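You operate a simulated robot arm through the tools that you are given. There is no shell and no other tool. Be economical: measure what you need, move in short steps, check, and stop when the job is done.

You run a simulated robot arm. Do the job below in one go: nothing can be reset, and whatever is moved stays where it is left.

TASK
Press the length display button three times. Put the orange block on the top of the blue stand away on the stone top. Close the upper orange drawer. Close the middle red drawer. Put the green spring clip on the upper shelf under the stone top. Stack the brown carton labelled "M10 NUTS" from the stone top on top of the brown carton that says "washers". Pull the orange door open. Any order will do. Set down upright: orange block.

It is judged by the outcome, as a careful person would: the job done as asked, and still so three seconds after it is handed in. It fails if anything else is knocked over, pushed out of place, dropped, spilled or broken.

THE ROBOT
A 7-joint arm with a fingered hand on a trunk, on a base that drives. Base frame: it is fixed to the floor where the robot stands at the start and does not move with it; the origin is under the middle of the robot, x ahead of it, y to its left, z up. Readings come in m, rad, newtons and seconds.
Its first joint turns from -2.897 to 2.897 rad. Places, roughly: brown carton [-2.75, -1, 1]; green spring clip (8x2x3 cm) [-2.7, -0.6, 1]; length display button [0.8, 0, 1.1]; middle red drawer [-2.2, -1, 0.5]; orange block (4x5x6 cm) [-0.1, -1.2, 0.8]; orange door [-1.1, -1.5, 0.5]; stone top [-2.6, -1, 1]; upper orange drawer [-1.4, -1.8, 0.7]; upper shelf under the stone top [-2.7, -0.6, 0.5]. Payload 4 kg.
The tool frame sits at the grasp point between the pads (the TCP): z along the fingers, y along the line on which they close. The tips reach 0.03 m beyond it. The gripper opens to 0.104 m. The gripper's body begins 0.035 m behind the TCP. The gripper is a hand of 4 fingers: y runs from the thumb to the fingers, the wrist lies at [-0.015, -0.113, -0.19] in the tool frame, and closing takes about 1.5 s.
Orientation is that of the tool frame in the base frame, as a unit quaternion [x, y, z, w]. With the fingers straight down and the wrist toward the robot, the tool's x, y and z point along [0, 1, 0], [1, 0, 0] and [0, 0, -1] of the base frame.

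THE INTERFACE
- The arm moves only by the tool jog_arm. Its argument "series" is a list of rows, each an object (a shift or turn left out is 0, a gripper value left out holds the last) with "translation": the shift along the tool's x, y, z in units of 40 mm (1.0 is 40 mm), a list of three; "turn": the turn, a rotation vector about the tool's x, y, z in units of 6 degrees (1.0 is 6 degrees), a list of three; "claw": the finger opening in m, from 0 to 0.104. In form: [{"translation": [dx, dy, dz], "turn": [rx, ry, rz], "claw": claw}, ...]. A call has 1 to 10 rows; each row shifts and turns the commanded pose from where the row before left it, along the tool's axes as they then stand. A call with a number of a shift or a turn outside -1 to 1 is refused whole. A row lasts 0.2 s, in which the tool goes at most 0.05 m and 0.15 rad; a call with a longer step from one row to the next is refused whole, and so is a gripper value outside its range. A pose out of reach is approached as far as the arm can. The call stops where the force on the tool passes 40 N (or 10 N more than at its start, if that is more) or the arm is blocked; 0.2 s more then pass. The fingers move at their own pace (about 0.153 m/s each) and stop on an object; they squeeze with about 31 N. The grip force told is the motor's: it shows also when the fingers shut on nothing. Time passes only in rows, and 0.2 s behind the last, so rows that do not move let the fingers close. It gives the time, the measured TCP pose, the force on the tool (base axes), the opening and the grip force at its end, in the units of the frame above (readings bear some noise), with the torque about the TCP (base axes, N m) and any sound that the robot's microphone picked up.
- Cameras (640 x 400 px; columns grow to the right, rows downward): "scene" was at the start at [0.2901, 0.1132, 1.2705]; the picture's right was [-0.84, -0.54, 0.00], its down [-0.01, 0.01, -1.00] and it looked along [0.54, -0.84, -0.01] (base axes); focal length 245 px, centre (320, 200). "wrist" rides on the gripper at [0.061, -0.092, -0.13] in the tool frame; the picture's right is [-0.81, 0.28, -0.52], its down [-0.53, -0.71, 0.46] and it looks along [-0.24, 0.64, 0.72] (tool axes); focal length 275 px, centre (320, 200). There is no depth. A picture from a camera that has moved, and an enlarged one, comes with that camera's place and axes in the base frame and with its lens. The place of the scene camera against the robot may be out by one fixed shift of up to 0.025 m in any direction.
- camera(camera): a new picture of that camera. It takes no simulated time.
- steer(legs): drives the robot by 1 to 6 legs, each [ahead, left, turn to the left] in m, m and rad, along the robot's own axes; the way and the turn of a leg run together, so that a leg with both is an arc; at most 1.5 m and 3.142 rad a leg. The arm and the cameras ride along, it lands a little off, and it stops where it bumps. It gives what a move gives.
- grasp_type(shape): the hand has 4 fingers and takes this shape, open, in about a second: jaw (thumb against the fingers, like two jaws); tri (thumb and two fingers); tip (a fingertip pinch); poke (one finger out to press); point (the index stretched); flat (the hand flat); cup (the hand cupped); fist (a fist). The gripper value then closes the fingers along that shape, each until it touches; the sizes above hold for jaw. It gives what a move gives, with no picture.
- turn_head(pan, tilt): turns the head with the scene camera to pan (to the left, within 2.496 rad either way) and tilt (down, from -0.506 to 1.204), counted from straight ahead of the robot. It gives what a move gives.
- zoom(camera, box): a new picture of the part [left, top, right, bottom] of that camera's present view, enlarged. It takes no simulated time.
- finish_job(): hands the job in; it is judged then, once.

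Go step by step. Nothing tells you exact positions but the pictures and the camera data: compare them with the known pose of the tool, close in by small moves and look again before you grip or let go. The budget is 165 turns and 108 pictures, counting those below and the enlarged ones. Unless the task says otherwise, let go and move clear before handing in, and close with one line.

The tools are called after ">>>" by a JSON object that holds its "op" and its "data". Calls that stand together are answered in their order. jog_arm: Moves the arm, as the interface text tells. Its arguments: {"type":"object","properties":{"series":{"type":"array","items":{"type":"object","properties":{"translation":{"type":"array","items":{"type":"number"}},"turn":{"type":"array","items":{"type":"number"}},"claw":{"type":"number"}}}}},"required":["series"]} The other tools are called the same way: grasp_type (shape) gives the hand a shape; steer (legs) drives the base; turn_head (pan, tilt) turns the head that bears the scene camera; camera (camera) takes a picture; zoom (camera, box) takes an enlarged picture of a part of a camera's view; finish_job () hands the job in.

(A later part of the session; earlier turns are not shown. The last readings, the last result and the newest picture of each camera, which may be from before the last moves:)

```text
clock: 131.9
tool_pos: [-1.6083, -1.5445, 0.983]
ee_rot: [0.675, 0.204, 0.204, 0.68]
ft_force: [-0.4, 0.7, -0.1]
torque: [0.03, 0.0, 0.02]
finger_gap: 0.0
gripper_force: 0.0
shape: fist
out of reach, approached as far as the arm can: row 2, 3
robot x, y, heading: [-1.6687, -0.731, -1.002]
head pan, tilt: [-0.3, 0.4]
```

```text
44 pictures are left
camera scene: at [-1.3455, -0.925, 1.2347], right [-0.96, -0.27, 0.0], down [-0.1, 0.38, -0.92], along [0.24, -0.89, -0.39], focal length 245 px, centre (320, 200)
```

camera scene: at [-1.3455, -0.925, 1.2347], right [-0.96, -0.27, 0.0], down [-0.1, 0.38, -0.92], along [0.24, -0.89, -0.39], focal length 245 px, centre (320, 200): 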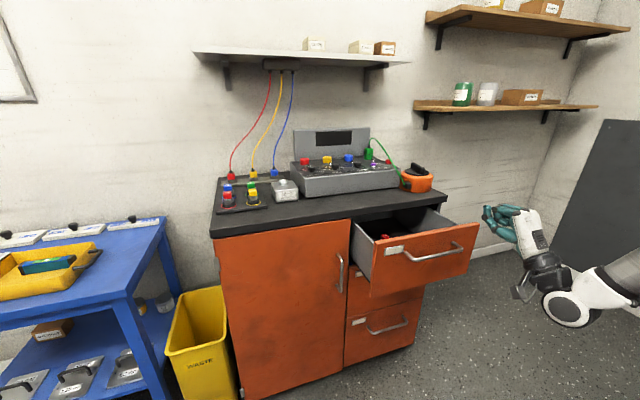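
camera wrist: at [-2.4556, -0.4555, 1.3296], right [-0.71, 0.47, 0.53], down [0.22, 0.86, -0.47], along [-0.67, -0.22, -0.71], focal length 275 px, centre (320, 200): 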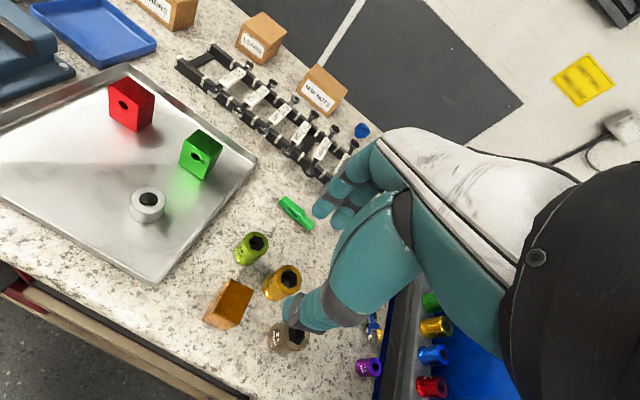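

The drawer handle is at about (-1.535, -1.74, 0.72). I'll lower the fist straight in front of it.

>>> {"op": "jog_arm", "data": {"series": [{"translation": [-0.2, -1, 0]}, {"translation": [-0.2, -1, 0]}, {"translation": [-0.2, -1, 0]}, {"translation": [-0.2, -1, 0]}, {"translation": [-0.2, -1, 0]}, {"translation": [-0.15, -1, 0]}, {"translation": [0, -0.6, 0]}, {"translation": [0, 0, 0.4]}]}}

>>> {"op": "camera", "data": {"camera": "scene"}}

```text
clock: 133.8
tool_pos: [-1.6349, -1.5845, 0.7222]
ee_rot: [0.675, 0.203, 0.202, 0.68]
ft_force: [-0.5, -0.2, 0.1]
torque: [0.02, 0.02, -0.03]
finger_gap: 0.0002
gripper_force: 0.1
shape: fist
robot x, y, heading: [-1.6658, -0.7308, -1.004]
head pan, tilt: [-0.3, 0.4]
```

```text
43 pictures are left
camera scene: at [-1.3456, -0.9251, 1.2347], right [-0.96, -0.27, 0.0], down [-0.1, 0.38, -0.92], along [0.24, -0.89, -0.39], focal length 245 px, centre (320, 200)
```

scene: 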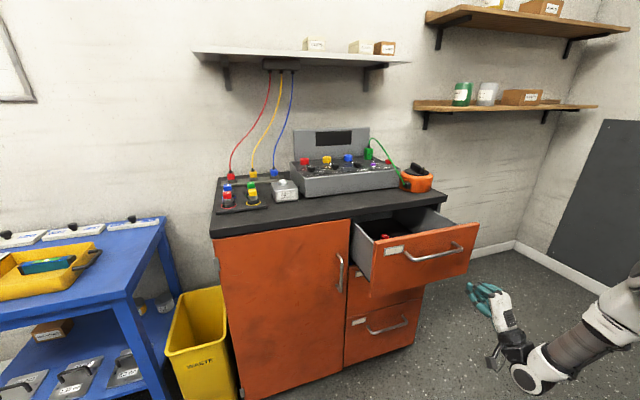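

>>> {"op": "jog_arm", "data": {"series": [{"translation": [0, 0, 0.7]}, {"translation": [0, 0, 0.7]}, {"translation": [0, 0, 0.7]}, {"translation": [0, 0, 0.7]}, {"translation": [0, 0, 0.5]}, {"translation": [0, 0, 0.5]}, {"translation": [0, 0, 0.5]}, {"translation": [0, 0, 0.5]}]}}

>>> {"op": "camera", "data": {"camera": "scene"}}

```text
clock: 135.6
tool_pos: [-1.5297, -1.7434, 0.7221]
ee_rot: [0.675, 0.202, 0.202, 0.68]
ft_force: [0.4, -0.1, 0.6]
torque: [-0.01, 0.0, 0.01]
finger_gap: 0.0001
gripper_force: 0.0
shape: fist
robot x, y, heading: [-1.6709, -0.7274, -1.0]
head pan, tilt: [-0.3, 0.4]
```

```text
42 pictures are left
camera scene: at [-1.3457, -0.9252, 1.2347], right [-0.96, -0.27, 0.0], down [-0.1, 0.38, -0.92], along [0.24, -0.89, -0.39], focal length 245 px, centre (320, 200)
```

scene: 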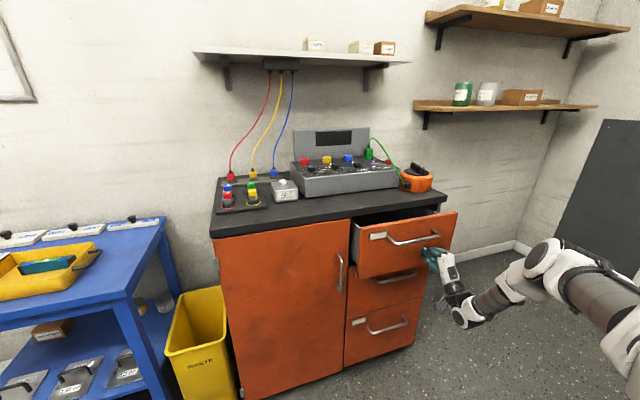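

>>> {"op": "jog_arm", "data": {"series": [{"translation": [0, 0, 0.5]}, {"translation": [0, 0, 0.5]}, {"translation": [0, 0, 0.4]}, {"translation": [0, 0, 0.4]}, {"translation": [0, 0, 0.3]}, {"translation": [0, 0, 0.3]}, {"translation": [0, 0, 0.3]}, {"translation": [0, 0, 0.3]}]}}

>>> {"op": "camera", "data": {"camera": "scene"}}

```text
clock: 136.9
tool_pos: [-1.4875, -1.8181, 0.7205]
ee_rot: [0.676, 0.201, 0.202, 0.679]
ft_force: [-6.8, 15.2, 1.8]
torque: [-0.06, -0.04, 0.35]
finger_gap: 0.096
gripper_force: 0.0
shape: fist
robot x, y, heading: [-1.6681, -0.7322, -1.001]
head pan, tilt: [-0.3, 0.4]
stopped in row 6: the force on the tool passed its limit at 59 N (the readings are from after the stop); the commanded pose is now the measured one
```

```text
41 pictures are left
camera scene: at [-1.3462, -0.9244, 1.2348], right [-0.96, -0.27, 0.0], down [-0.1, 0.38, -0.92], along [0.24, -0.89, -0.39], focal length 245 px, centre (320, 200)
```

scene: 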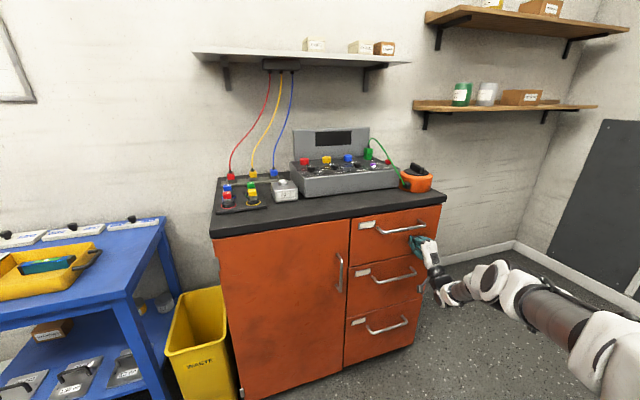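

Upper orange drawer is shut. Next the door: handle at about (-1.222, -1.675, 0.616). I'll back off, open the hand and roll it so the fingers straddle the vertical bar.

>>> {"op": "jog_arm", "data": {"series": [{"translation": [0, 0, -0.5]}, {"translation": [0, 0, -1]}, {"translation": [0, 0, -1]}, {"translation": [0, 0, -1]}, {"translation": [0, 0, -1]}, {"translation": [0, 0, 0], "turn": [0, 0, -1]}, {"turn": [0, 0, -1]}, {"turn": [0, 0, -1]}, {"turn": [0, 0, -1]}, {"turn": [0, 0, -1]}]}}

>>> {"op": "jog_arm", "data": {"series": [{"turn": [0, 0, -1]}, {"turn": [0, 0, -1]}, {"turn": [0, 0, -1]}, {"turn": [0, 0, -1]}, {"turn": [0, 0, -1]}, {"turn": [0, 0, -1]}, {"turn": [0, 0, -1]}, {"turn": [0, 0, -1]}, {"turn": [0, 0, -1]}, {"turn": [0, 0, -1]}]}}

>>> {"op": "grasp_type", "data": {"shape": "jaw"}}

>>> {"op": "camera", "data": {"camera": "scene"}}

```text
clock: 139.1
tool_pos: [-1.5857, -1.666, 0.7191]
ee_rot: [0.601, 0.37, 0.019, 0.708]
ft_force: [0.0, 0.1, -0.2]
torque: [0.04, -0.03, -0.04]
finger_gap: 0.0002
gripper_force: 0.0
shape: fist
robot x, y, heading: [-1.6684, -0.7304, -1.002]
head pan, tilt: [-0.3, 0.4]
```

```text
clock: 141.3
tool_pos: [-1.5844, -1.666, 0.7185]
ee_rot: [0.336, 0.621, -0.337, 0.623]
ft_force: [-0.4, 0.6, -0.3]
torque: [-0.01, -0.01, 0.02]
finger_gap: 0.0
gripper_force: 0.0
shape: fist
robot x, y, heading: [-1.6703, -0.7267, -1.003]
head pan, tilt: [-0.3, 0.4]
```

```text
clock: 142.2
tool_pos: [-1.5833, -1.6668, 0.7175]
ee_rot: [0.337, 0.622, -0.335, 0.623]
ft_force: [0.4, -0.2, -0.3]
torque: [0.01, 0.01, 0.0]
finger_gap: 0.1039
gripper_force: 0.0
shape: jaw
robot x, y, heading: [-1.6716, -0.7337, -0.999]
head pan, tilt: [-0.3, 0.4]
```

```text
40 pictures are left
camera scene: at [-1.3459, -0.9249, 1.2347], right [-0.96, -0.27, 0.0], down [-0.1, 0.38, -0.92], along [0.24, -0.89, -0.39], focal length 245 px, centre (320, 200)
```

scene: 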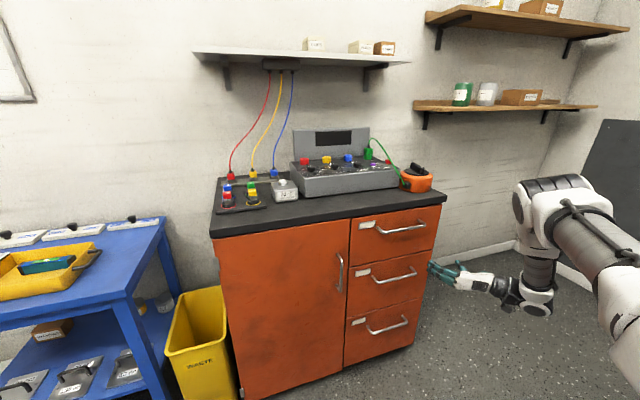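

>>> {"op": "jog_arm", "data": {"series": [{"translation": [0.32, 0.933, 0]}, {"translation": [0.32, 0.933, 0]}, {"translation": [0.32, 0.933, 0]}, {"translation": [0.32, 0.933, 0]}, {"translation": [0.32, 0.933, 0]}, {"translation": [0.32, 0.933, 0]}, {"translation": [0.32, 0.933, 0]}, {"translation": [0.32, 0.933, 0]}, {"translation": [0, 0, 0.9]}, {"translation": [0, 0, 0.9]}]}}

>>> {"op": "camera", "data": {"camera": "wrist"}}

>>> {"op": "zoom", "data": {"camera": "scene", "box": [260, 220, 420, 320]}}

```text
clock: 144.4
tool_pos: [-1.2946, -1.5636, 0.6193]
ee_rot: [0.336, 0.622, -0.337, 0.622]
ft_force: [0.3, -0.2, -0.6]
torque: [0.02, -0.03, 0.03]
finger_gap: 0.1039
gripper_force: 0.1
shape: jaw
robot x, y, heading: [-1.6686, -0.7291, -1.004]
head pan, tilt: [-0.3, 0.4]
```

```text
39 pictures are left
camera wrist: at [-1.4429, -1.5047, 0.5549], right [-0.05, 0.58, 0.81], down [-0.35, -0.77, 0.53], along [0.94, -0.25, 0.25], focal length 275 px, centre (320, 200)
```

wrist: 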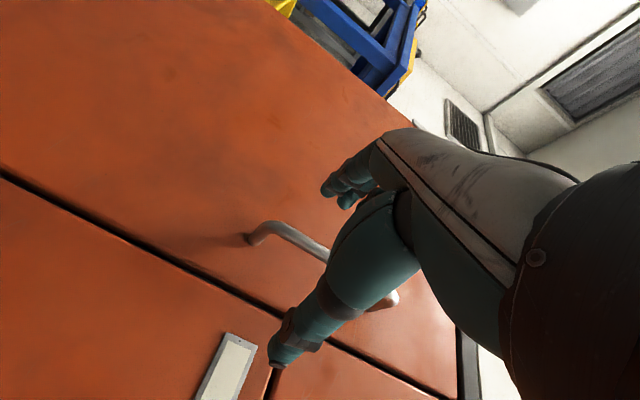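

```text
4.00 times, centred on (340, 270) of scene
camera zoom: at [-1.3459, -0.9249, 1.2347], right [-0.96, -0.27, 0.0], down [-0.1, 0.38, -0.92], along [0.24, -0.89, -0.39], focal length 978 px, centre (240, -80)
```

zoom: 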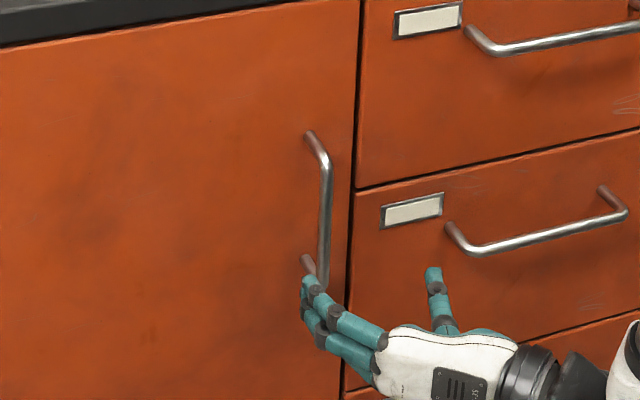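

>>> {"op": "jog_arm", "data": {"series": [{"translation": [0, 0.75, 0]}, {"translation": [0, 0, 0]}]}}

>>> {"op": "zoom", "data": {"camera": "wrist", "box": [200, 160, 440, 310]}}

>>> {"op": "zoom", "data": {"camera": "scene", "box": [300, 230, 396, 290]}}

```text
clock: 145.0
tool_pos: [-1.2715, -1.548, 0.6174]
ee_rot: [0.336, 0.621, -0.337, 0.623]
ft_force: [-0.2, 0.0, -0.5]
torque: [0.01, 0.0, -0.03]
finger_gap: 0.104
gripper_force: 0.0
shape: jaw
robot x, y, heading: [-1.6705, -0.7338, -1.001]
head pan, tilt: [-0.3, 0.4]
```

```text
2.67 times, centred on (320, 235) of wrist
camera zoom: at [-1.419, -1.4891, 0.5544], right [-0.05, 0.58, 0.81], down [-0.35, -0.77, 0.53], along [0.94, -0.25, 0.25], focal length 734 px, centre (320, 107)
```

zoom: 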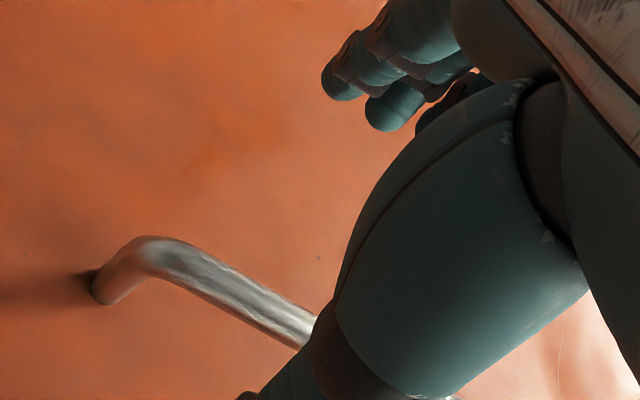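

```text
6.67 times, centred on (348, 260) of scene
camera zoom: at [-1.3459, -0.9249, 1.2347], right [-0.96, -0.27, 0.0], down [-0.1, 0.38, -0.92], along [0.24, -0.89, -0.39], focal length 1630 px, centre (133, -200)
```

zoom: 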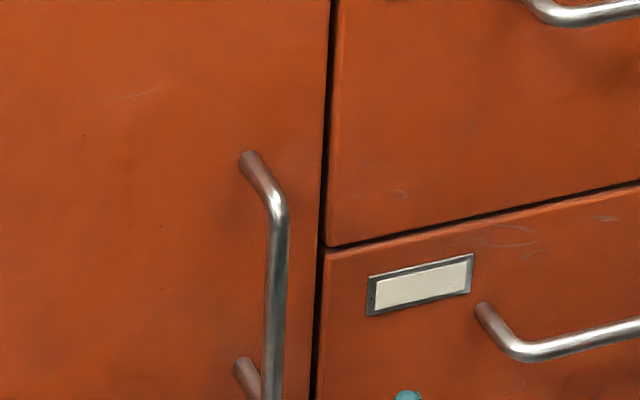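

>>> {"op": "jog_arm", "data": {"series": [{"translation": [0, 0, 0.4]}, {"translation": [0, 0, 0.3]}, {"translation": [0, 0, 0.2]}, {"translation": [0, 0, 0]}]}}

>>> {"op": "zoom", "data": {"camera": "wrist", "box": [200, 160, 440, 310]}}

>>> {"op": "zoom", "data": {"camera": "scene", "box": [280, 230, 408, 310]}}

```text
clock: 146.0
tool_pos: [-1.2504, -1.5773, 0.6177]
ee_rot: [0.336, 0.621, -0.337, 0.623]
ft_force: [0.2, -0.3, -0.6]
torque: [-0.03, 0.02, 0.01]
finger_gap: 0.1036
gripper_force: 0.1
shape: jaw
robot x, y, heading: [-1.672, -0.7294, -0.999]
head pan, tilt: [-0.3, 0.4]
```

```text
2.67 times, centred on (320, 235) of wrist
camera zoom: at [-1.3992, -1.5184, 0.5544], right [-0.05, 0.58, 0.81], down [-0.35, -0.77, 0.53], along [0.94, -0.25, 0.25], focal length 734 px, centre (320, 107)
```

zoom: 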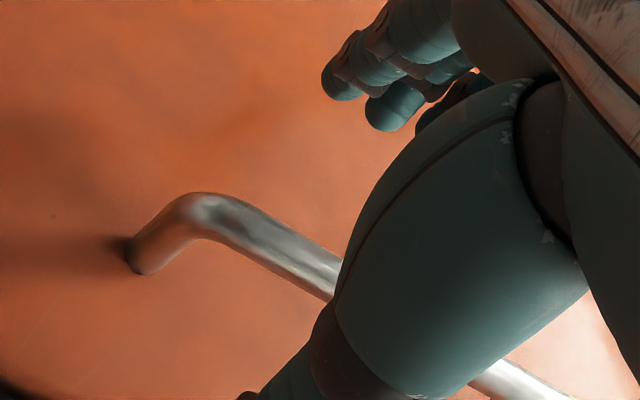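

```text
5.00 times, centred on (344, 270) of scene
camera zoom: at [-1.3459, -0.9249, 1.2347], right [-0.96, -0.27, 0.0], down [-0.1, 0.38, -0.92], along [0.24, -0.89, -0.39], focal length 1223 px, centre (200, -150)
```

zoom: 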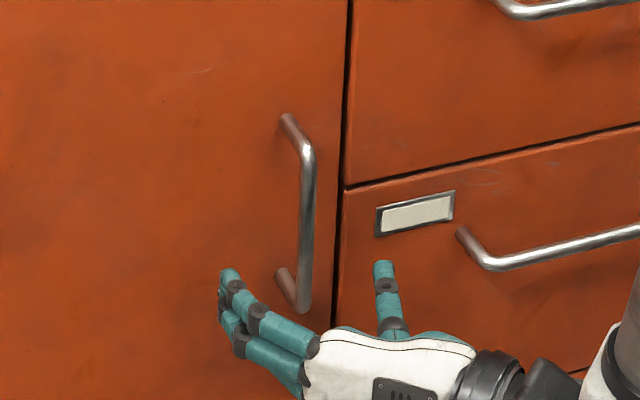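

>>> {"op": "jog_arm", "data": {"series": [{"translation": [0, 0, 0.25]}, {"translation": [0, 0, 0.25]}, {"translation": [0, 0, 0.25]}, {"translation": [0, 0, 0]}]}}

>>> {"op": "zoom", "data": {"camera": "wrist", "box": [200, 160, 440, 310]}}

```text
clock: 147.0
tool_pos: [-1.2347, -1.6024, 0.6163]
ee_rot: [0.337, 0.621, -0.337, 0.622]
ft_force: [0.6, 0.5, 0.3]
torque: [-0.03, -0.02, 0.03]
finger_gap: 0.104
gripper_force: 0.1
shape: jaw
robot x, y, heading: [-1.6699, -0.7293, -1.003]
head pan, tilt: [-0.3, 0.4]
```

```text
2.67 times, centred on (320, 235) of wrist
camera zoom: at [-1.3831, -1.5432, 0.5533], right [-0.05, 0.58, 0.81], down [-0.35, -0.77, 0.53], along [0.94, -0.25, 0.25], focal length 734 px, centre (320, 107)
```

zoom: 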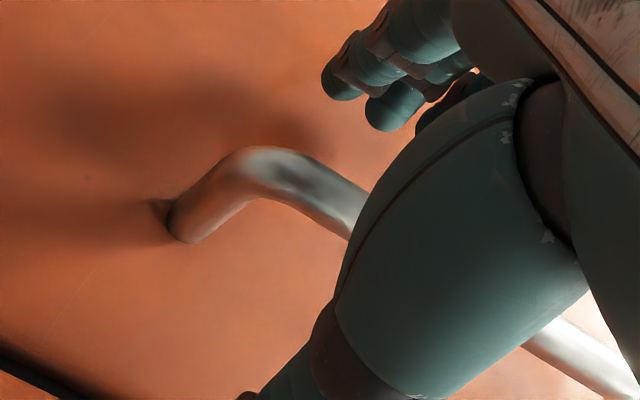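

The bar is right at the grasp point; closing on it.

>>> {"op": "jog_arm", "data": {"series": [{"claw": 0.0}, {}, {}, {}, {}, {}, {}, {}]}}

```text
clock: 148.8
tool_pos: [-1.2366, -1.6021, 0.6164]
ee_rot: [0.336, 0.622, -0.337, 0.622]
ft_force: [-9.3, -5.9, -2.4]
torque: [0.01, -0.03, 0.03]
finger_gap: 0.0
gripper_force: 30.8
shape: jaw
robot x, y, heading: [-1.6686, -0.7293, -1.0]
head pan, tilt: [-0.3, 0.4]
```

>>> {"op": "zoom", "data": {"camera": "wrist", "box": [200, 140, 440, 290]}}

>>> {"op": "zoom", "data": {"camera": "scene", "box": [280, 230, 408, 310]}}

```text
2.67 times, centred on (320, 215) of wrist
camera zoom: at [-1.3837, -1.5434, 0.5532], right [-0.05, 0.58, 0.81], down [-0.35, -0.77, 0.53], along [0.94, -0.25, 0.25], focal length 734 px, centre (320, 160)
```

zoom: 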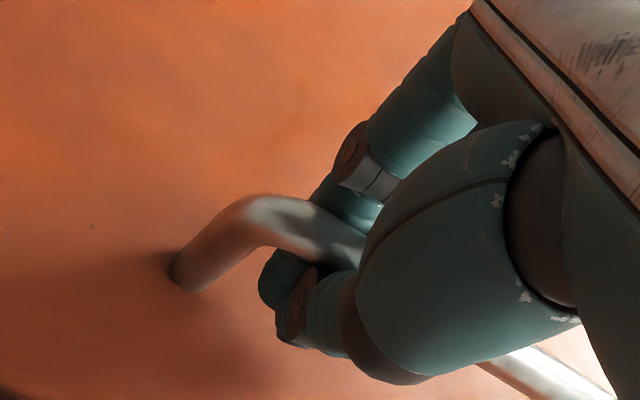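

```text
5.00 times, centred on (344, 270) of scene
camera zoom: at [-1.3461, -0.9251, 1.2347], right [-0.96, -0.27, 0.0], down [-0.1, 0.38, -0.92], along [0.24, -0.89, -0.39], focal length 1223 px, centre (200, -150)
```

zoom: 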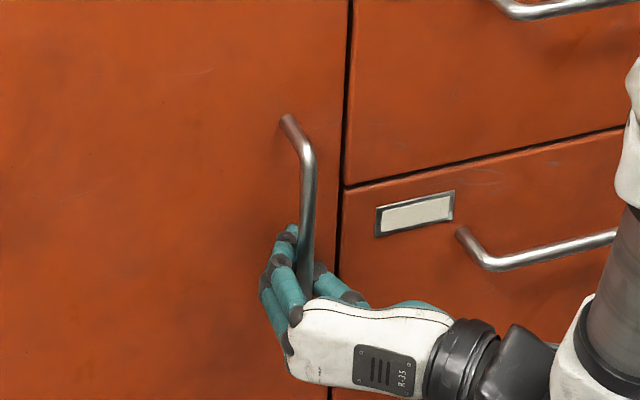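

The fingers are hooked behind the bar. I'll pull along the door's arc, turning the hand with it.

>>> {"op": "jog_arm", "data": {"series": [{"translation": [0, 0, -0.5], "turn": [0.4, 0, 0]}, {"translation": [0, 0, -0.6], "turn": [0.6, 0, 0]}, {"translation": [0, 0, -0.75], "turn": [0.73, 0, 0]}, {"translation": [0, 0, -0.75], "turn": [0.73, 0, 0]}, {"translation": [0, 0, 0]}]}}

>>> {"op": "camera", "data": {"camera": "scene"}}

```text
clock: 149.9
tool_pos: [-1.277, -1.5085, 0.6164]
ee_rot: [0.412, 0.573, -0.409, 0.578]
ft_force: [14.2, 2.9, -3.1]
torque: [0.09, 0.07, -0.05]
finger_gap: 0.0003
gripper_force: 31.1
shape: jaw
robot x, y, heading: [-1.6664, -0.7286, -1.002]
head pan, tilt: [-0.3, 0.4]
stopped in row 5: the force on the tool passed its limit at 41 N (the readings are from after the stop); the commanded pose is now the measured one
```

```text
30 pictures are left
camera scene: at [-1.3447, -0.9245, 1.2346], right [-0.96, -0.27, 0.0], down [-0.1, 0.38, -0.92], along [0.24, -0.89, -0.39], focal length 245 px, centre (320, 200)
```

scene: 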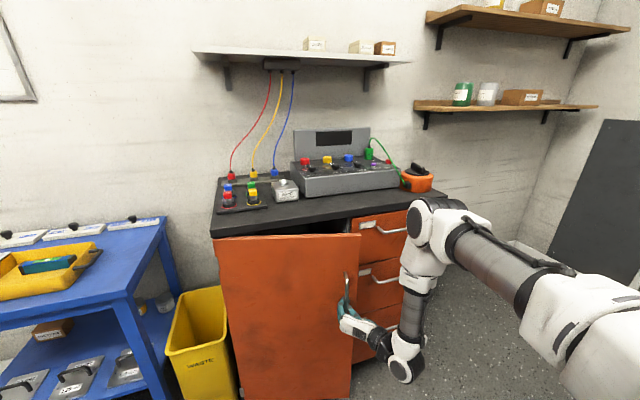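

>>> {"op": "jog_arm", "data": {"series": [{"translation": [0, 0.15, 0]}, {"translation": [0, 0.06, -0.7], "turn": [0.72, 0, 0]}, {"translation": [0, 0.06, -0.7], "turn": [0.72, 0, 0]}, {"translation": [0, 0.06, -0.7], "turn": [0.72, 0, 0]}, {"translation": [0, 0.06, -0.7], "turn": [0.72, 0, 0]}, {"translation": [0, 0, 0]}]}}

```text
clock: 151.3
tool_pos: [-1.286, -1.3955, 0.6173]
ee_rot: [0.494, 0.505, -0.492, 0.508]
ft_force: [24.5, -1.9, -6.7]
torque: [0.03, 0.08, -0.11]
finger_gap: 0.0001
gripper_force: 31.1
shape: jaw
robot x, y, heading: [-1.6699, -0.7321, -1.001]
head pan, tilt: [-0.3, 0.4]
```

>>> {"op": "jog_arm", "data": {"series": [{"translation": [0, 0.25, 0]}, {"translation": [0, 0.08, -0.7], "turn": [0.72, 0, 0]}, {"translation": [0, 0.08, -0.7], "turn": [0.72, 0, 0]}, {"translation": [0, 0.08, -0.7], "turn": [0.72, 0, 0]}, {"translation": [0, 0.08, -0.7], "turn": [0.72, 0, 0]}, {"translation": [0, 0, 0]}]}}

```text
clock: 152.4
tool_pos: [-1.2655, -1.3304, 0.6186]
ee_rot: [-0.552, -0.442, 0.553, -0.44]
ft_force: [-25.7, 7.3, -3.9]
torque: [-0.02, -0.01, 0.2]
finger_gap: 0.0001
gripper_force: 30.8
shape: jaw
out of reach, approached as far as the arm can: row 4, 5
robot x, y, heading: [-1.6689, -0.7291, -1.006]
head pan, tilt: [-0.3, 0.4]
stopped in row 5: the force on the tool passed its limit at 51 N (the readings are from after the stop); the commanded pose is now the measured one
```

The door is about 42° open and the arm is cramped, so I'll use a short base move to swing it farther.

>>> {"op": "steer", "data": {"legs": [[-0.055, 0.06, 0], [-0.035, 0.065, 0]]}}

>>> {"op": "camera", "data": {"camera": "scene"}}

```text
clock: 154.1
tool_pos: [-1.2034, -1.1893, 0.62]
ee_rot: [0.552, 0.444, -0.551, 0.442]
ft_force: [17.7, -15.6, 2.7]
torque: [0.02, -0.09, -0.35]
finger_gap: 0.0002
gripper_force: 31.2
shape: jaw
robot x, y, heading: [-1.6158, -0.5889, -1.005]
head pan, tilt: [-0.3, 0.4]
```

```text
29 pictures are left
camera scene: at [-1.288, -0.7824, 1.2346], right [-0.96, -0.27, 0.0], down [-0.1, 0.38, -0.92], along [0.25, -0.89, -0.39], focal length 245 px, centre (320, 200)
```

scene: 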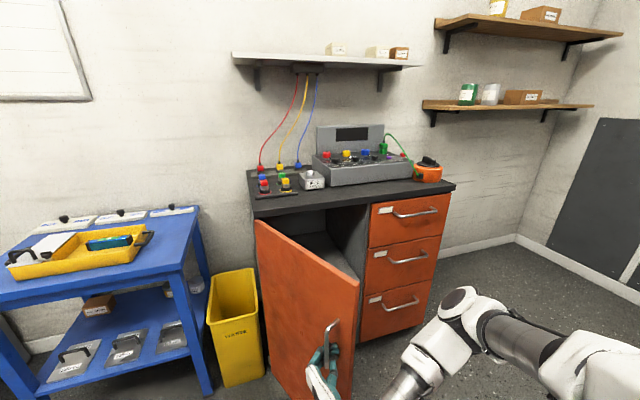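

The door is about 60° open. Now I'll release the bar and withdraw.

>>> {"op": "jog_arm", "data": {"series": [{"claw": 0.03}, {"claw": 0.06}, {"claw": 0.08}, {}, {"translation": [0, 0, -0.4]}, {"translation": [0, 0, -0.6]}, {"translation": [0, 0, -0.8]}, {"translation": [0, 0, -0.8]}, {"translation": [0, 0, -0.6]}]}}

>>> {"op": "camera", "data": {"camera": "scene"}}

```text
clock: 156.1
tool_pos: [-1.2039, -1.1891, 0.6213]
ee_rot: [0.552, 0.443, -0.551, 0.442]
ft_force: [0.3, -0.9, -0.1]
torque: [-0.03, 0.0, 0.0]
finger_gap: 0.0798
gripper_force: 0.1
shape: jaw
out of reach, approached as far as the arm can: row 5, 6, 7, 8, 9
robot x, y, heading: [-1.6116, -0.5867, -1.001]
head pan, tilt: [-0.3, 0.4]
```

```text
28 pictures are left
camera scene: at [-1.2884, -0.7821, 1.2347], right [-0.96, -0.27, 0.0], down [-0.1, 0.38, -0.92], along [0.25, -0.89, -0.39], focal length 245 px, centre (320, 200)
```

scene: 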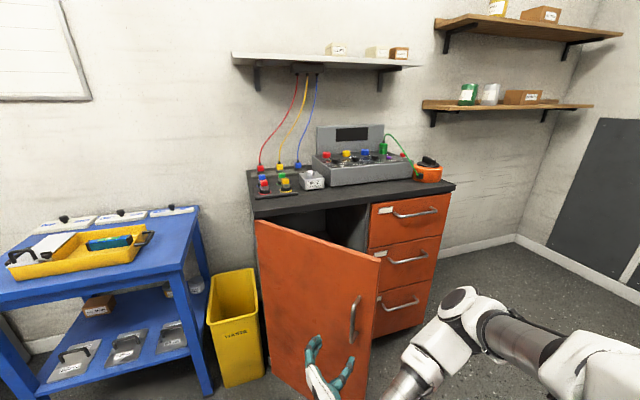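

Released, but the door rebounded to roughly 42°. I'll go round its edge and nudge it wider from the inside.

>>> {"op": "steer", "data": {"legs": [[-0.2, 0, 0]]}}

>>> {"op": "jog_arm", "data": {"series": [{"turn": [-1, 0, 0], "claw": 0.0}, {"turn": [-1, 0, 0]}, {"turn": [-1, 0, 0]}, {"turn": [-1, 0, 0]}, {"turn": [-1, 0, 0]}, {"turn": [-1, 0, 0]}, {"turn": [-1, 0, 0]}, {"translation": [0, -1, 0]}, {"translation": [0, -1, 0]}, {"translation": [0, -1, 0]}]}}

>>> {"op": "jog_arm", "data": {"series": [{"translation": [0, -1, 0]}, {"translation": [0, -1, 0]}, {"translation": [0, -1, 0]}, {"translation": [0, -1, 0]}, {"translation": [0, 0, 0]}]}}

```text
clock: 157.7
tool_pos: [-1.308, -1.0218, 0.6208]
ee_rot: [0.551, 0.443, -0.551, 0.443]
ft_force: [0.9, -0.9, -0.5]
torque: [-0.03, 0.03, -0.01]
finger_gap: 0.0797
gripper_force: 0.1
shape: jaw
robot x, y, heading: [-1.7208, -0.4237, -0.992]
head pan, tilt: [-0.3, 0.4]
```

```text
clock: 159.9
tool_pos: [-1.4125, -1.0791, 0.6213]
ee_rot: [0.356, 0.611, -0.355, 0.612]
ft_force: [-0.4, -0.3, -0.6]
torque: [0.01, -0.01, -0.01]
finger_gap: 0.0
gripper_force: 31.2
shape: jaw
robot x, y, heading: [-1.719, -0.4212, -0.992]
head pan, tilt: [-0.3, 0.4]
```

```text
clock: 161.1
tool_pos: [-1.5509, -1.1581, 0.6183]
ee_rot: [0.355, 0.611, -0.356, 0.612]
ft_force: [-0.3, -0.1, -0.2]
torque: [0.01, 0.0, 0.0]
finger_gap: 0.0
gripper_force: 31.2
shape: jaw
robot x, y, heading: [-1.719, -0.4213, -0.995]
head pan, tilt: [-0.3, 0.4]
```

>>> {"op": "jog_arm", "data": {"series": [{"translation": [0, 0, 1]}, {"translation": [0, 0, 1]}, {"translation": [0, 0, 1]}, {"translation": [0, 0, 1]}, {"translation": [0, 0, 1]}, {"translation": [0, 0, 1]}, {"translation": [0, 0, 1]}, {"translation": [0, 0, 1]}, {"translation": [0, 0, 0.8]}]}}

>>> {"op": "jog_arm", "data": {"series": [{"translation": [0, 0.8, 0]}, {"translation": [0, 0.8, 0]}, {"translation": [0, 0.8, 0]}, {"translation": [0, 0.8, 0]}, {"translation": [0, 0.8, 0]}, {"translation": [0, 0.8, 0]}, {"translation": [0, 0.8, 0]}, {"translation": [0, 0, 0]}]}}

>>> {"op": "camera", "data": {"camera": "scene"}}

```text
clock: 163.1
tool_pos: [-1.3755, -1.4676, 0.6193]
ee_rot: [0.356, 0.611, -0.354, 0.612]
ft_force: [0.7, 0.4, -0.8]
torque: [-0.01, 0.01, 0.03]
finger_gap: 0.0003
gripper_force: 31.0
shape: jaw
robot x, y, heading: [-1.7208, -0.422, -0.996]
head pan, tilt: [-0.3, 0.4]
```

```text
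clock: 164.9
tool_pos: [-1.1781, -1.3551, 0.6212]
ee_rot: [0.355, 0.612, -0.355, 0.612]
ft_force: [0.0, 0.4, -1.0]
torque: [-0.01, 0.0, 0.01]
finger_gap: 0.0
gripper_force: 30.2
shape: jaw
robot x, y, heading: [-1.7195, -0.4203, -0.999]
head pan, tilt: [-0.3, 0.4]
```

```text
27 pictures are left
camera scene: at [-1.395, -0.6143, 1.2347], right [-0.96, -0.27, 0.0], down [-0.11, 0.37, -0.92], along [0.25, -0.89, -0.39], focal length 245 px, centre (320, 200)
```

scene: 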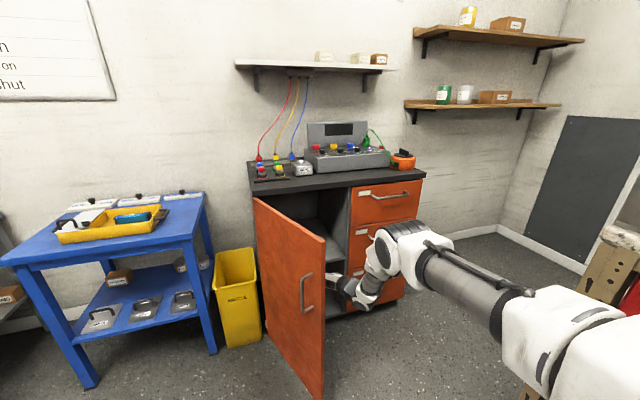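

The door is well open. One more small nudge, then I withdraw to the right and back.

>>> {"op": "jog_arm", "data": {"series": [{"translation": [0, 0.8, 0]}, {"translation": [0, 0.8, 0]}, {"translation": [0, 0, 0]}, {"translation": [0, -0.9, 0]}, {"translation": [0, -0.9, 0]}, {"translation": [0, -0.9, 0]}, {"translation": [0, -0.9, 0]}, {"translation": [0, -0.9, 0]}, {"translation": [0, -0.9, 0]}, {"translation": [0, -0.9, 0]}]}}

>>> {"op": "jog_arm", "data": {"series": [{"translation": [0, -0.5, -1]}, {"translation": [0, 0, -1]}, {"translation": [0, 0, -1]}, {"translation": [0, 0, -1]}, {"translation": [0, 0, -1]}, {"translation": [0, 0, -1]}, {"translation": [0, 0, -1]}, {"translation": [0, 0, -1]}]}}

>>> {"op": "camera", "data": {"camera": "scene"}}

```text
clock: 167.1
tool_pos: [-1.3456, -1.4479, 0.6206]
ee_rot: [0.355, 0.611, -0.355, 0.612]
ft_force: [-0.2, -0.4, 0.9]
torque: [-0.02, 0.02, -0.03]
finger_gap: 0.0002
gripper_force: 31.2
shape: jaw
robot x, y, heading: [-1.7174, -0.4202, -0.996]
head pan, tilt: [-0.3, 0.4]
```

```text
clock: 168.9
tool_pos: [-1.5223, -1.1814, 0.6187]
ee_rot: [0.355, 0.611, -0.355, 0.612]
ft_force: [0.2, 1.0, -0.3]
torque: [0.0, 0.02, 0.0]
finger_gap: 0.0
gripper_force: 31.2
shape: jaw
robot x, y, heading: [-1.7196, -0.421, -0.998]
head pan, tilt: [-0.3, 0.4]
```

```text
26 pictures are left
camera scene: at [-1.3949, -0.6142, 1.2347], right [-0.96, -0.27, 0.0], down [-0.11, 0.37, -0.92], along [0.25, -0.89, -0.39], focal length 245 px, centre (320, 200)
```

scene: 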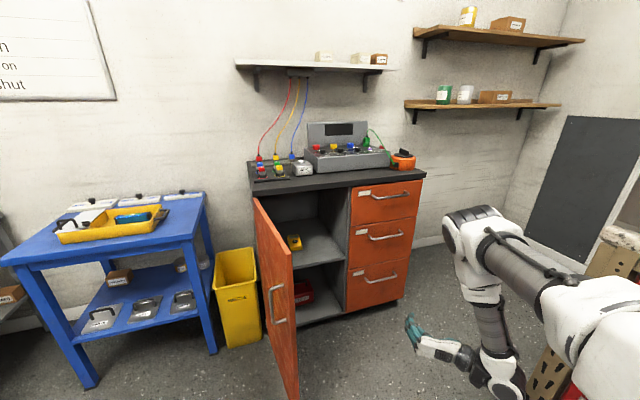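

The door is wide open. Now back to the bench: I'll raise the arm, turn the hand back to pointing down and drive round.

>>> {"op": "jog_arm", "data": {"series": [{"translation": [-1, 0, 0]}, {"translation": [-1, 0, 0]}, {"translation": [-1, 0, 0]}, {"translation": [-1, 0, 0]}, {"translation": [-1, 0, 0]}, {"translation": [-1, 0, 0]}, {"translation": [-1, 0, 0]}, {"translation": [-1, 0, 0]}, {"translation": [-1, 0, 0]}, {"translation": [-1, 0, 0]}]}}

>>> {"op": "jog_arm", "data": {"series": [{"turn": [0, 0, 1]}, {"turn": [0, 0, 1]}, {"turn": [0, 0, 1]}, {"turn": [0, 0, 1]}, {"turn": [0, 0, 1]}, {"turn": [0, 0, 1]}, {"turn": [0, 0, 1]}, {"turn": [0, 0, 1]}, {"turn": [0, 0, 1]}, {"turn": [0, 0, 1]}]}}

>>> {"op": "jog_arm", "data": {"series": [{"turn": [0, 0, 1]}, {"turn": [0, 0, 1]}, {"turn": [0, 0, 1]}, {"turn": [0, 0, 1]}, {"turn": [0, 0, 1]}, {"turn": [1, 0, 0]}, {"turn": [1, 0, 0]}, {"turn": [1, 0, 0]}, {"turn": [1, 0, 0]}, {"turn": [1, 0, 0]}]}}

>>> {"op": "jog_arm", "data": {"series": [{"turn": [1, 0, 0]}, {"turn": [1, 0, 0]}, {"turn": [1, 0, 0]}, {"turn": [1, 0, 0]}, {"turn": [1, 0, 0]}, {"turn": [1, 0, 0]}, {"turn": [1, 0, 0]}, {"turn": [1, 0, 0]}, {"turn": [1, 0, 0]}, {"turn": [1, 0, 0]}]}}

>>> {"op": "steer", "data": {"legs": [[0, 0.4, 0], [-0.1, 0, -1.54]]}}

```text
clock: 171.1
tool_pos: [-1.5229, -1.179, 1.0198]
ee_rot: [0.356, 0.611, -0.355, 0.612]
ft_force: [-0.1, -0.4, -0.1]
torque: [0.02, 0.02, 0.0]
finger_gap: 0.0
gripper_force: 30.9
shape: jaw
robot x, y, heading: [-1.7187, -0.4228, -0.992]
head pan, tilt: [-0.3, 0.4]
```

```text
clock: 173.3
tool_pos: [-1.523, -1.1794, 1.0198]
ee_rot: [0.614, 0.352, -0.002, 0.707]
ft_force: [-0.1, 0.3, 0.6]
torque: [0.0, -0.02, -0.03]
finger_gap: 0.0001
gripper_force: 31.0
shape: jaw
robot x, y, heading: [-1.7209, -0.4233, -0.994]
head pan, tilt: [-0.3, 0.4]
```

```text
clock: 175.5
tool_pos: [-1.5229, -1.196, 1.0162]
ee_rot: [0.838, 0.222, 0.129, 0.482]
ft_force: [-0.1, 0.2, -0.2]
torque: [0.0, -0.02, 0.01]
finger_gap: 0.0
gripper_force: 31.1
shape: jaw
out of reach, approached as far as the arm can: row 8, 9, 10
robot x, y, heading: [-1.7211, -0.4234, -0.997]
head pan, tilt: [-0.3, 0.4]
```

```text
clock: 177.7
tool_pos: [-1.5168, -1.194, 1.0176]
ee_rot: [0.964, 0.263, 0.018, 0.036]
ft_force: [-0.6, -0.6, -0.8]
torque: [-0.01, -0.01, 0.0]
finger_gap: 0.0
gripper_force: 30.8
shape: jaw
out of reach, approached as far as the arm can: row 9, 10
robot x, y, heading: [-1.7128, -0.4196, -0.996]
head pan, tilt: [-0.3, 0.4]
```

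```text
clock: 183.9
tool_pos: [-2.1352, -0.355, 1.0166]
ee_rot: [0.878, -0.477, -0.011, 0.039]
ft_force: [0.7, -0.2, 0.1]
torque: [0.01, 0.03, 0.01]
finger_gap: 0.0001
gripper_force: 31.0
shape: jaw
robot x, y, heading: [-1.3717, -0.12, -2.517]
head pan, tilt: [-0.3, 0.4]
```

>>> {"op": "jog_arm", "data": {"series": [{"translation": [0, 0, -1], "turn": [0.77, 0, 0], "claw": 0.104}, {"translation": [0, 0, -1]}, {"translation": [0, 0, -1]}, {"translation": [0, 0, -1]}, {"translation": [0, 0, -1]}, {"translation": [0, 0, -1]}]}}

>>> {"op": "steer", "data": {"legs": [[0.55, -0.19, 0]]}}

>>> {"op": "turn_head", "data": {"pan": -0.1, "tilt": 0.95}}

>>> {"op": "camera", "data": {"camera": "scene"}}

>>> {"op": "camera", "data": {"camera": "wrist"}}

```text
clock: 185.3
tool_pos: [-2.1352, -0.3486, 1.2585]
ee_rot: [0.879, -0.477, 0.008, 0.002]
ft_force: [-0.4, -0.4, -0.4]
torque: [0.0, -0.01, -0.02]
finger_gap: 0.1038
gripper_force: 0.1
shape: jaw
robot x, y, heading: [-1.3747, -0.1215, -2.524]
head pan, tilt: [-0.3, 0.4]
```

```text
clock: 188.6
tool_pos: [-2.6955, -0.5099, 1.2579]
ee_rot: [0.879, -0.477, 0.009, 0.003]
ft_force: [0.6, 0.5, -0.6]
torque: [-0.03, 0.02, 0.01]
finger_gap: 0.1039
gripper_force: 0.1
shape: jaw
robot x, y, heading: [-1.9351, -0.2809, -2.519]
head pan, tilt: [-0.3, 0.4]
```

```text
clock: 189.6
tool_pos: [-2.696, -0.5098, 1.257]
ee_rot: [0.879, -0.477, 0.008, 0.003]
ft_force: [0.2, -0.1, -0.2]
torque: [-0.03, -0.01, 0.03]
finger_gap: 0.1038
gripper_force: 0.0
shape: jaw
robot x, y, heading: [-1.9329, -0.2805, -2.53]
head pan, tilt: [-0.099, 0.949]
```

```text
25 pictures are left
camera scene: at [-2.0777, -0.6301, 1.1881], right [-0.5, 0.87, 0.0], down [0.71, 0.4, -0.58], along [-0.51, -0.29, -0.81], focal length 245 px, centre (320, 200)
```

scene: 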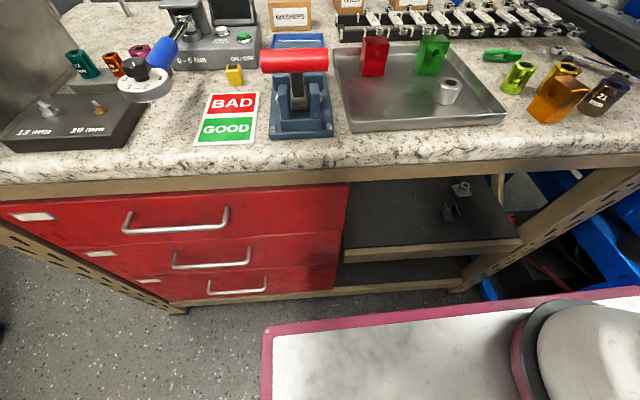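

```text
24 pictures are left
camera wrist: at [-2.5879, -0.5093, 1.3875], right [-0.68, 0.54, 0.5], down [0.31, 0.83, -0.46], along [-0.67, -0.16, -0.73], focal length 275 px, centre (320, 200)
```

wrist: 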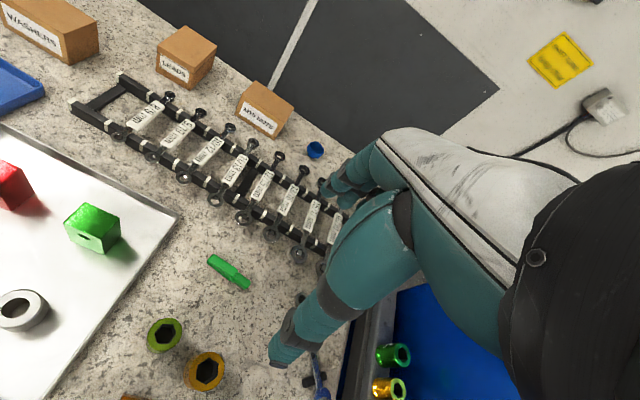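

The robot's front has about 10 cm clearance and the cartons should now be reachable. I'll zoom on the cartons for measurements.

>>> {"op": "zoom", "data": {"camera": "wrist", "box": [0, 0, 320, 200]}}

```text
2.00 times, centred on (160, 100) of wrist
camera zoom: at [-2.5879, -0.5093, 1.3875], right [-0.68, 0.54, 0.5], down [0.31, 0.83, -0.46], along [-0.67, -0.16, -0.73], focal length 551 px, centre (640, 400)
```

zoom: 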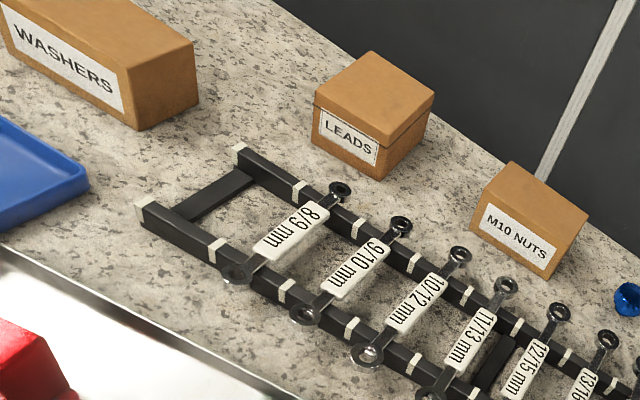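

>>> {"op": "jog_arm", "data": {"series": [{"turn": [0, 0, -0.3], "claw": 0.104}, {"translation": [0.27, 0.99, 0]}, {"translation": [0.27, 0.99, 0]}, {"translation": [0.27, 0.99, 0]}, {"translation": [0.27, 0.99, 0]}, {"translation": [0.27, 0.99, 0]}, {"translation": [0.27, 0.99, 0]}, {"translation": [0.27, 0.99, 0]}, {"translation": [0.27, 0.99, 0]}, {"translation": [0.27, 0.99, 0]}]}}

>>> {"op": "jog_arm", "data": {"series": [{"translation": [0.27, 0.99, 0]}, {"translation": [0, 0.9, 0]}, {"translation": [0, 0, 0]}]}}

```text
clock: 191.8
tool_pos: [-2.9045, -0.7758, 1.2422]
ee_rot: [0.886, -0.464, 0.008, 0.003]
ft_force: [0.0, -0.8, 0.6]
torque: [-0.01, 0.05, -0.03]
finger_gap: 0.1037
gripper_force: 0.1
shape: jaw
out of reach, approached as far as the arm can: row 10
robot x, y, heading: [-1.9373, -0.2803, -2.523]
head pan, tilt: [-0.099, 0.949]
```

```text
clock: 192.6
tool_pos: [-2.9068, -0.7812, 1.2387]
ee_rot: [0.886, -0.463, 0.008, 0.003]
ft_force: [-0.2, 0.1, 0.2]
torque: [-0.01, 0.0, -0.01]
finger_gap: 0.1039
gripper_force: 0.1
shape: jaw
out of reach, approached as far as the arm can: row 1, 2
robot x, y, heading: [-1.9356, -0.2807, -2.526]
head pan, tilt: [-0.099, 0.949]
```

>>> {"op": "steer", "data": {"legs": [[0.065, 0, 0]]}}

>>> {"op": "jog_arm", "data": {"series": [{"translation": [0, 0, 1]}, {"translation": [0, 0, 1]}, {"translation": [0, 0, 0.8]}, {"translation": [0, 0, 0]}]}}

>>> {"op": "camera", "data": {"camera": "wrist"}}

```text
clock: 193.6
tool_pos: [-2.9606, -0.8208, 1.2379]
ee_rot: [0.887, -0.462, 0.008, 0.003]
ft_force: [-0.1, 0.5, 0.9]
torque: [0.0, 0.02, 0.0]
finger_gap: 0.1039
gripper_force: 0.1
shape: jaw
robot x, y, heading: [-1.9894, -0.317, -2.523]
head pan, tilt: [-0.099, 0.949]
```

```text
clock: 194.6
tool_pos: [-2.9613, -0.8218, 1.1261]
ee_rot: [0.887, -0.462, 0.008, 0.003]
ft_force: [-0.2, -0.3, -0.1]
torque: [0.01, -0.01, 0.03]
finger_gap: 0.1037
gripper_force: 0.1
shape: jaw
robot x, y, heading: [-1.9888, -0.319, -2.522]
head pan, tilt: [-0.099, 0.949]
```

```text
22 pictures are left
camera wrist: at [-2.8514, -0.8183, 1.2568], right [-0.69, 0.51, 0.5], down [0.29, 0.84, -0.46], along [-0.66, -0.18, -0.73], focal length 275 px, centre (320, 200)
```

wrist: 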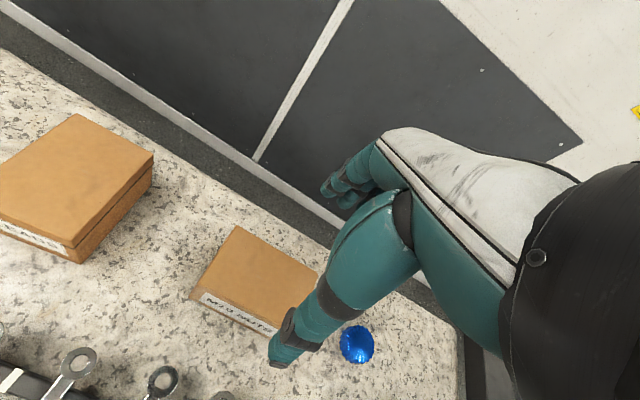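

>>> {"op": "jog_arm", "data": {"series": [{"translation": [-0.1, 0.5, 0.2]}, {"translation": [0, 0, 0.9]}, {"translation": [0, 0, 0.9]}, {"translation": [0, 0, 0]}]}}

>>> {"op": "camera", "data": {"camera": "wrist"}}

```text
clock: 195.6
tool_pos: [-2.9758, -0.8303, 1.0475]
ee_rot: [0.886, -0.463, 0.008, 0.004]
ft_force: [0.5, -0.9, 0.4]
torque: [-0.01, 0.0, 0.02]
finger_gap: 0.1038
gripper_force: 0.1
shape: jaw
robot x, y, heading: [-1.9912, -0.3209, -2.52]
head pan, tilt: [-0.099, 0.949]
```

```text
21 pictures are left
camera wrist: at [-2.8669, -0.8266, 1.1782], right [-0.69, 0.51, 0.5], down [0.29, 0.84, -0.46], along [-0.66, -0.18, -0.73], focal length 275 px, centre (320, 200)
```

wrist: 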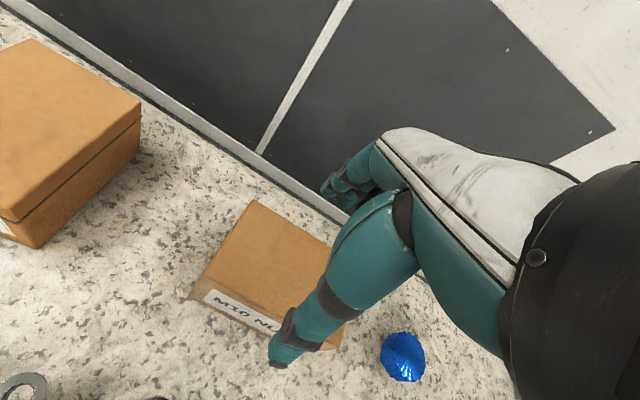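

>>> {"op": "jog_arm", "data": {"series": [{"translation": [0.2, 0, 0.5]}, {"translation": [0, 0, 0.5]}, {"translation": [0, 0, 0.3]}, {"translation": [0, 0, 0.25]}, {"translation": [0, 0, 0]}]}}

>>> {"op": "jog_arm", "data": {"series": [{"claw": 0.05}, {}, {}, {}, {}, {}]}}

>>> {"op": "camera", "data": {"camera": "wrist"}}

```text
clock: 196.8
tool_pos: [-2.971, -0.8377, 0.9861]
ee_rot: [0.887, -0.462, 0.008, 0.003]
ft_force: [3.3, 0.9, 4.2]
torque: [0.02, -0.08, -0.01]
finger_gap: 0.104
gripper_force: 0.0
shape: jaw
robot x, y, heading: [-1.9877, -0.3198, -2.524]
head pan, tilt: [-0.099, 0.949]
```

```text
clock: 198.2
tool_pos: [-2.9716, -0.8373, 0.985]
ee_rot: [0.887, -0.462, 0.008, 0.004]
ft_force: [0.1, -0.7, -0.2]
torque: [-0.01, -0.04, -0.02]
finger_gap: 0.0587
gripper_force: 30.5
shape: jaw
robot x, y, heading: [-1.9895, -0.3185, -2.524]
head pan, tilt: [-0.099, 0.949]
```

```text
20 pictures are left
camera wrist: at [-2.8619, -0.8342, 1.1152], right [-0.69, 0.51, 0.5], down [0.29, 0.84, -0.46], along [-0.66, -0.18, -0.73], focal length 275 px, centre (320, 200)
```

wrist: 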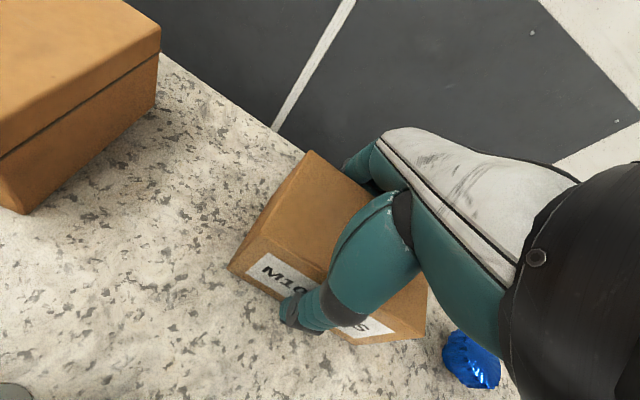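

>>> {"op": "jog_arm", "data": {"series": [{"translation": [0, 0, -0.5]}, {"translation": [0, 0, -1]}, {"translation": [0, 0, -1]}, {"translation": [0, 0, -1]}, {"translation": [0, 0, -0.5]}, {"translation": [1, -0.25, 0]}, {"translation": [1, -0.25, 0]}, {"translation": [1, -0.25, 0]}, {"translation": [1, -0.25, 0]}, {"translation": [1, -0.25, 0]}]}}

>>> {"op": "camera", "data": {"camera": "wrist"}}

```text
clock: 200.4
tool_pos: [-2.8201, -0.9697, 1.1493]
ee_rot: [0.886, -0.464, 0.008, 0.004]
ft_force: [-1.5, 0.5, -4.0]
torque: [-0.05, -0.01, 0.05]
finger_gap: 0.0586
gripper_force: 31.4
shape: jaw
robot x, y, heading: [-1.9909, -0.3189, -2.521]
head pan, tilt: [-0.099, 0.949]
```

```text
19 pictures are left
camera wrist: at [-2.7109, -0.9666, 1.28], right [-0.69, 0.52, 0.5], down [0.29, 0.84, -0.46], along [-0.66, -0.18, -0.73], focal length 275 px, centre (320, 200)
```

wrist: 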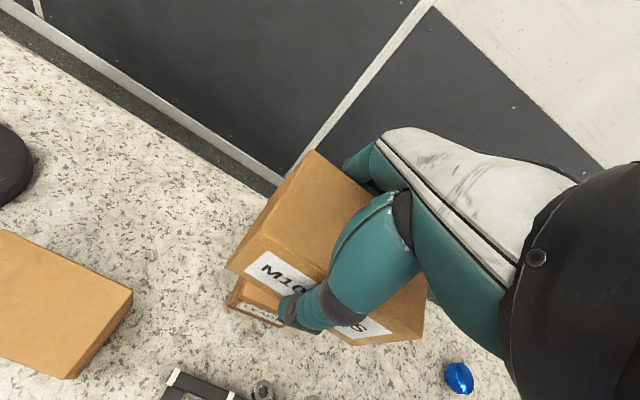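

>>> {"op": "turn_head", "data": {"pan": -0.1, "tilt": 0.3}}

>>> {"op": "zoom", "data": {"camera": "scene", "box": [180, 90, 420, 240]}}

```text
clock: 201.4
tool_pos: [-2.8179, -0.9724, 1.1504]
ee_rot: [0.886, -0.463, 0.008, 0.003]
ft_force: [0.1, -0.3, -4.9]
torque: [0.0, -0.01, 0.0]
finger_gap: 0.0584
gripper_force: 31.0
shape: jaw
robot x, y, heading: [-1.9922, -0.3177, -2.521]
head pan, tilt: [-0.099, 0.3]
```

```text
2.67 times, centred on (300, 165) of scene
camera zoom: at [-2.1494, -0.6788, 1.2438], right [-0.5, 0.87, 0.0], down [0.26, 0.15, -0.95], along [-0.83, -0.47, -0.3], focal length 652 px, centre (373, 293)
```

zoom: 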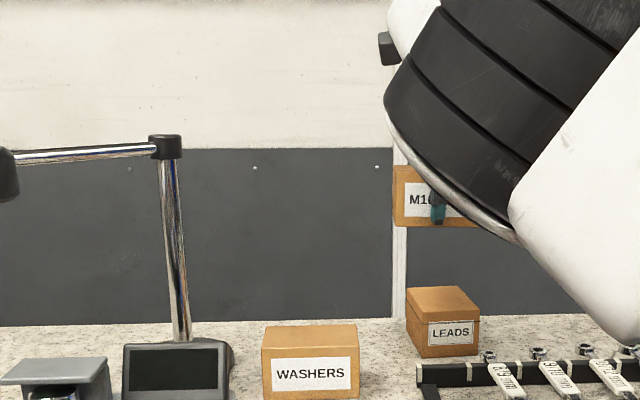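

>>> {"op": "jog_arm", "data": {"series": [{"translation": [0.9, -0.43, 0]}, {"translation": [0.9, -0.43, 0]}, {"translation": [0.9, -0.43, 0]}, {"translation": [0.95, -0.43, 0]}, {"translation": [0, 0, 0.5]}, {"translation": [0, 0, 0]}]}}

>>> {"op": "camera", "data": {"camera": "wrist"}}

>>> {"op": "zoom", "data": {"camera": "scene", "box": [230, 130, 390, 230]}}

```text
clock: 202.8
tool_pos: [-2.6782, -1.0506, 1.1317]
ee_rot: [0.887, -0.463, 0.007, 0.003]
ft_force: [0.1, 0.2, -4.4]
torque: [-0.02, 0.01, -0.01]
finger_gap: 0.0585
gripper_force: 31.5
shape: jaw
robot x, y, heading: [-1.9877, -0.3195, -2.525]
head pan, tilt: [-0.099, 0.3]
```

```text
17 pictures are left
camera wrist: at [-2.5698, -1.0462, 1.2604], right [-0.69, 0.51, 0.5], down [0.29, 0.84, -0.46], along [-0.66, -0.18, -0.73], focal length 275 px, centre (320, 200)
```

wrist: 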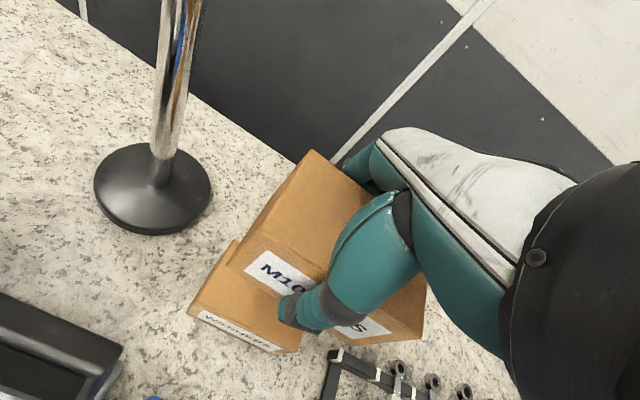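

```text
4.00 times, centred on (310, 180) of scene
camera zoom: at [-2.1493, -0.6789, 1.2439], right [-0.5, 0.87, 0.0], down [0.26, 0.15, -0.96], along [-0.83, -0.47, -0.3], focal length 978 px, centre (360, 280)
```

zoom: 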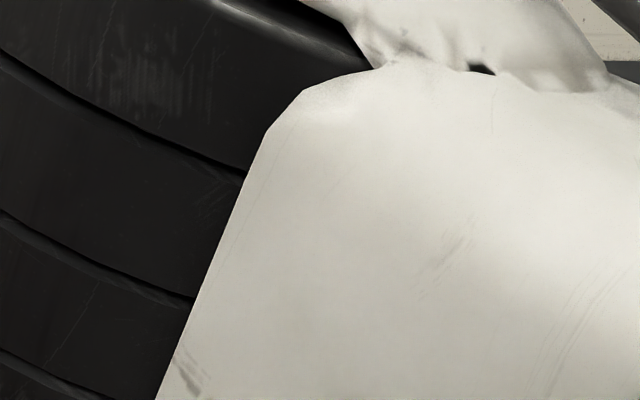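

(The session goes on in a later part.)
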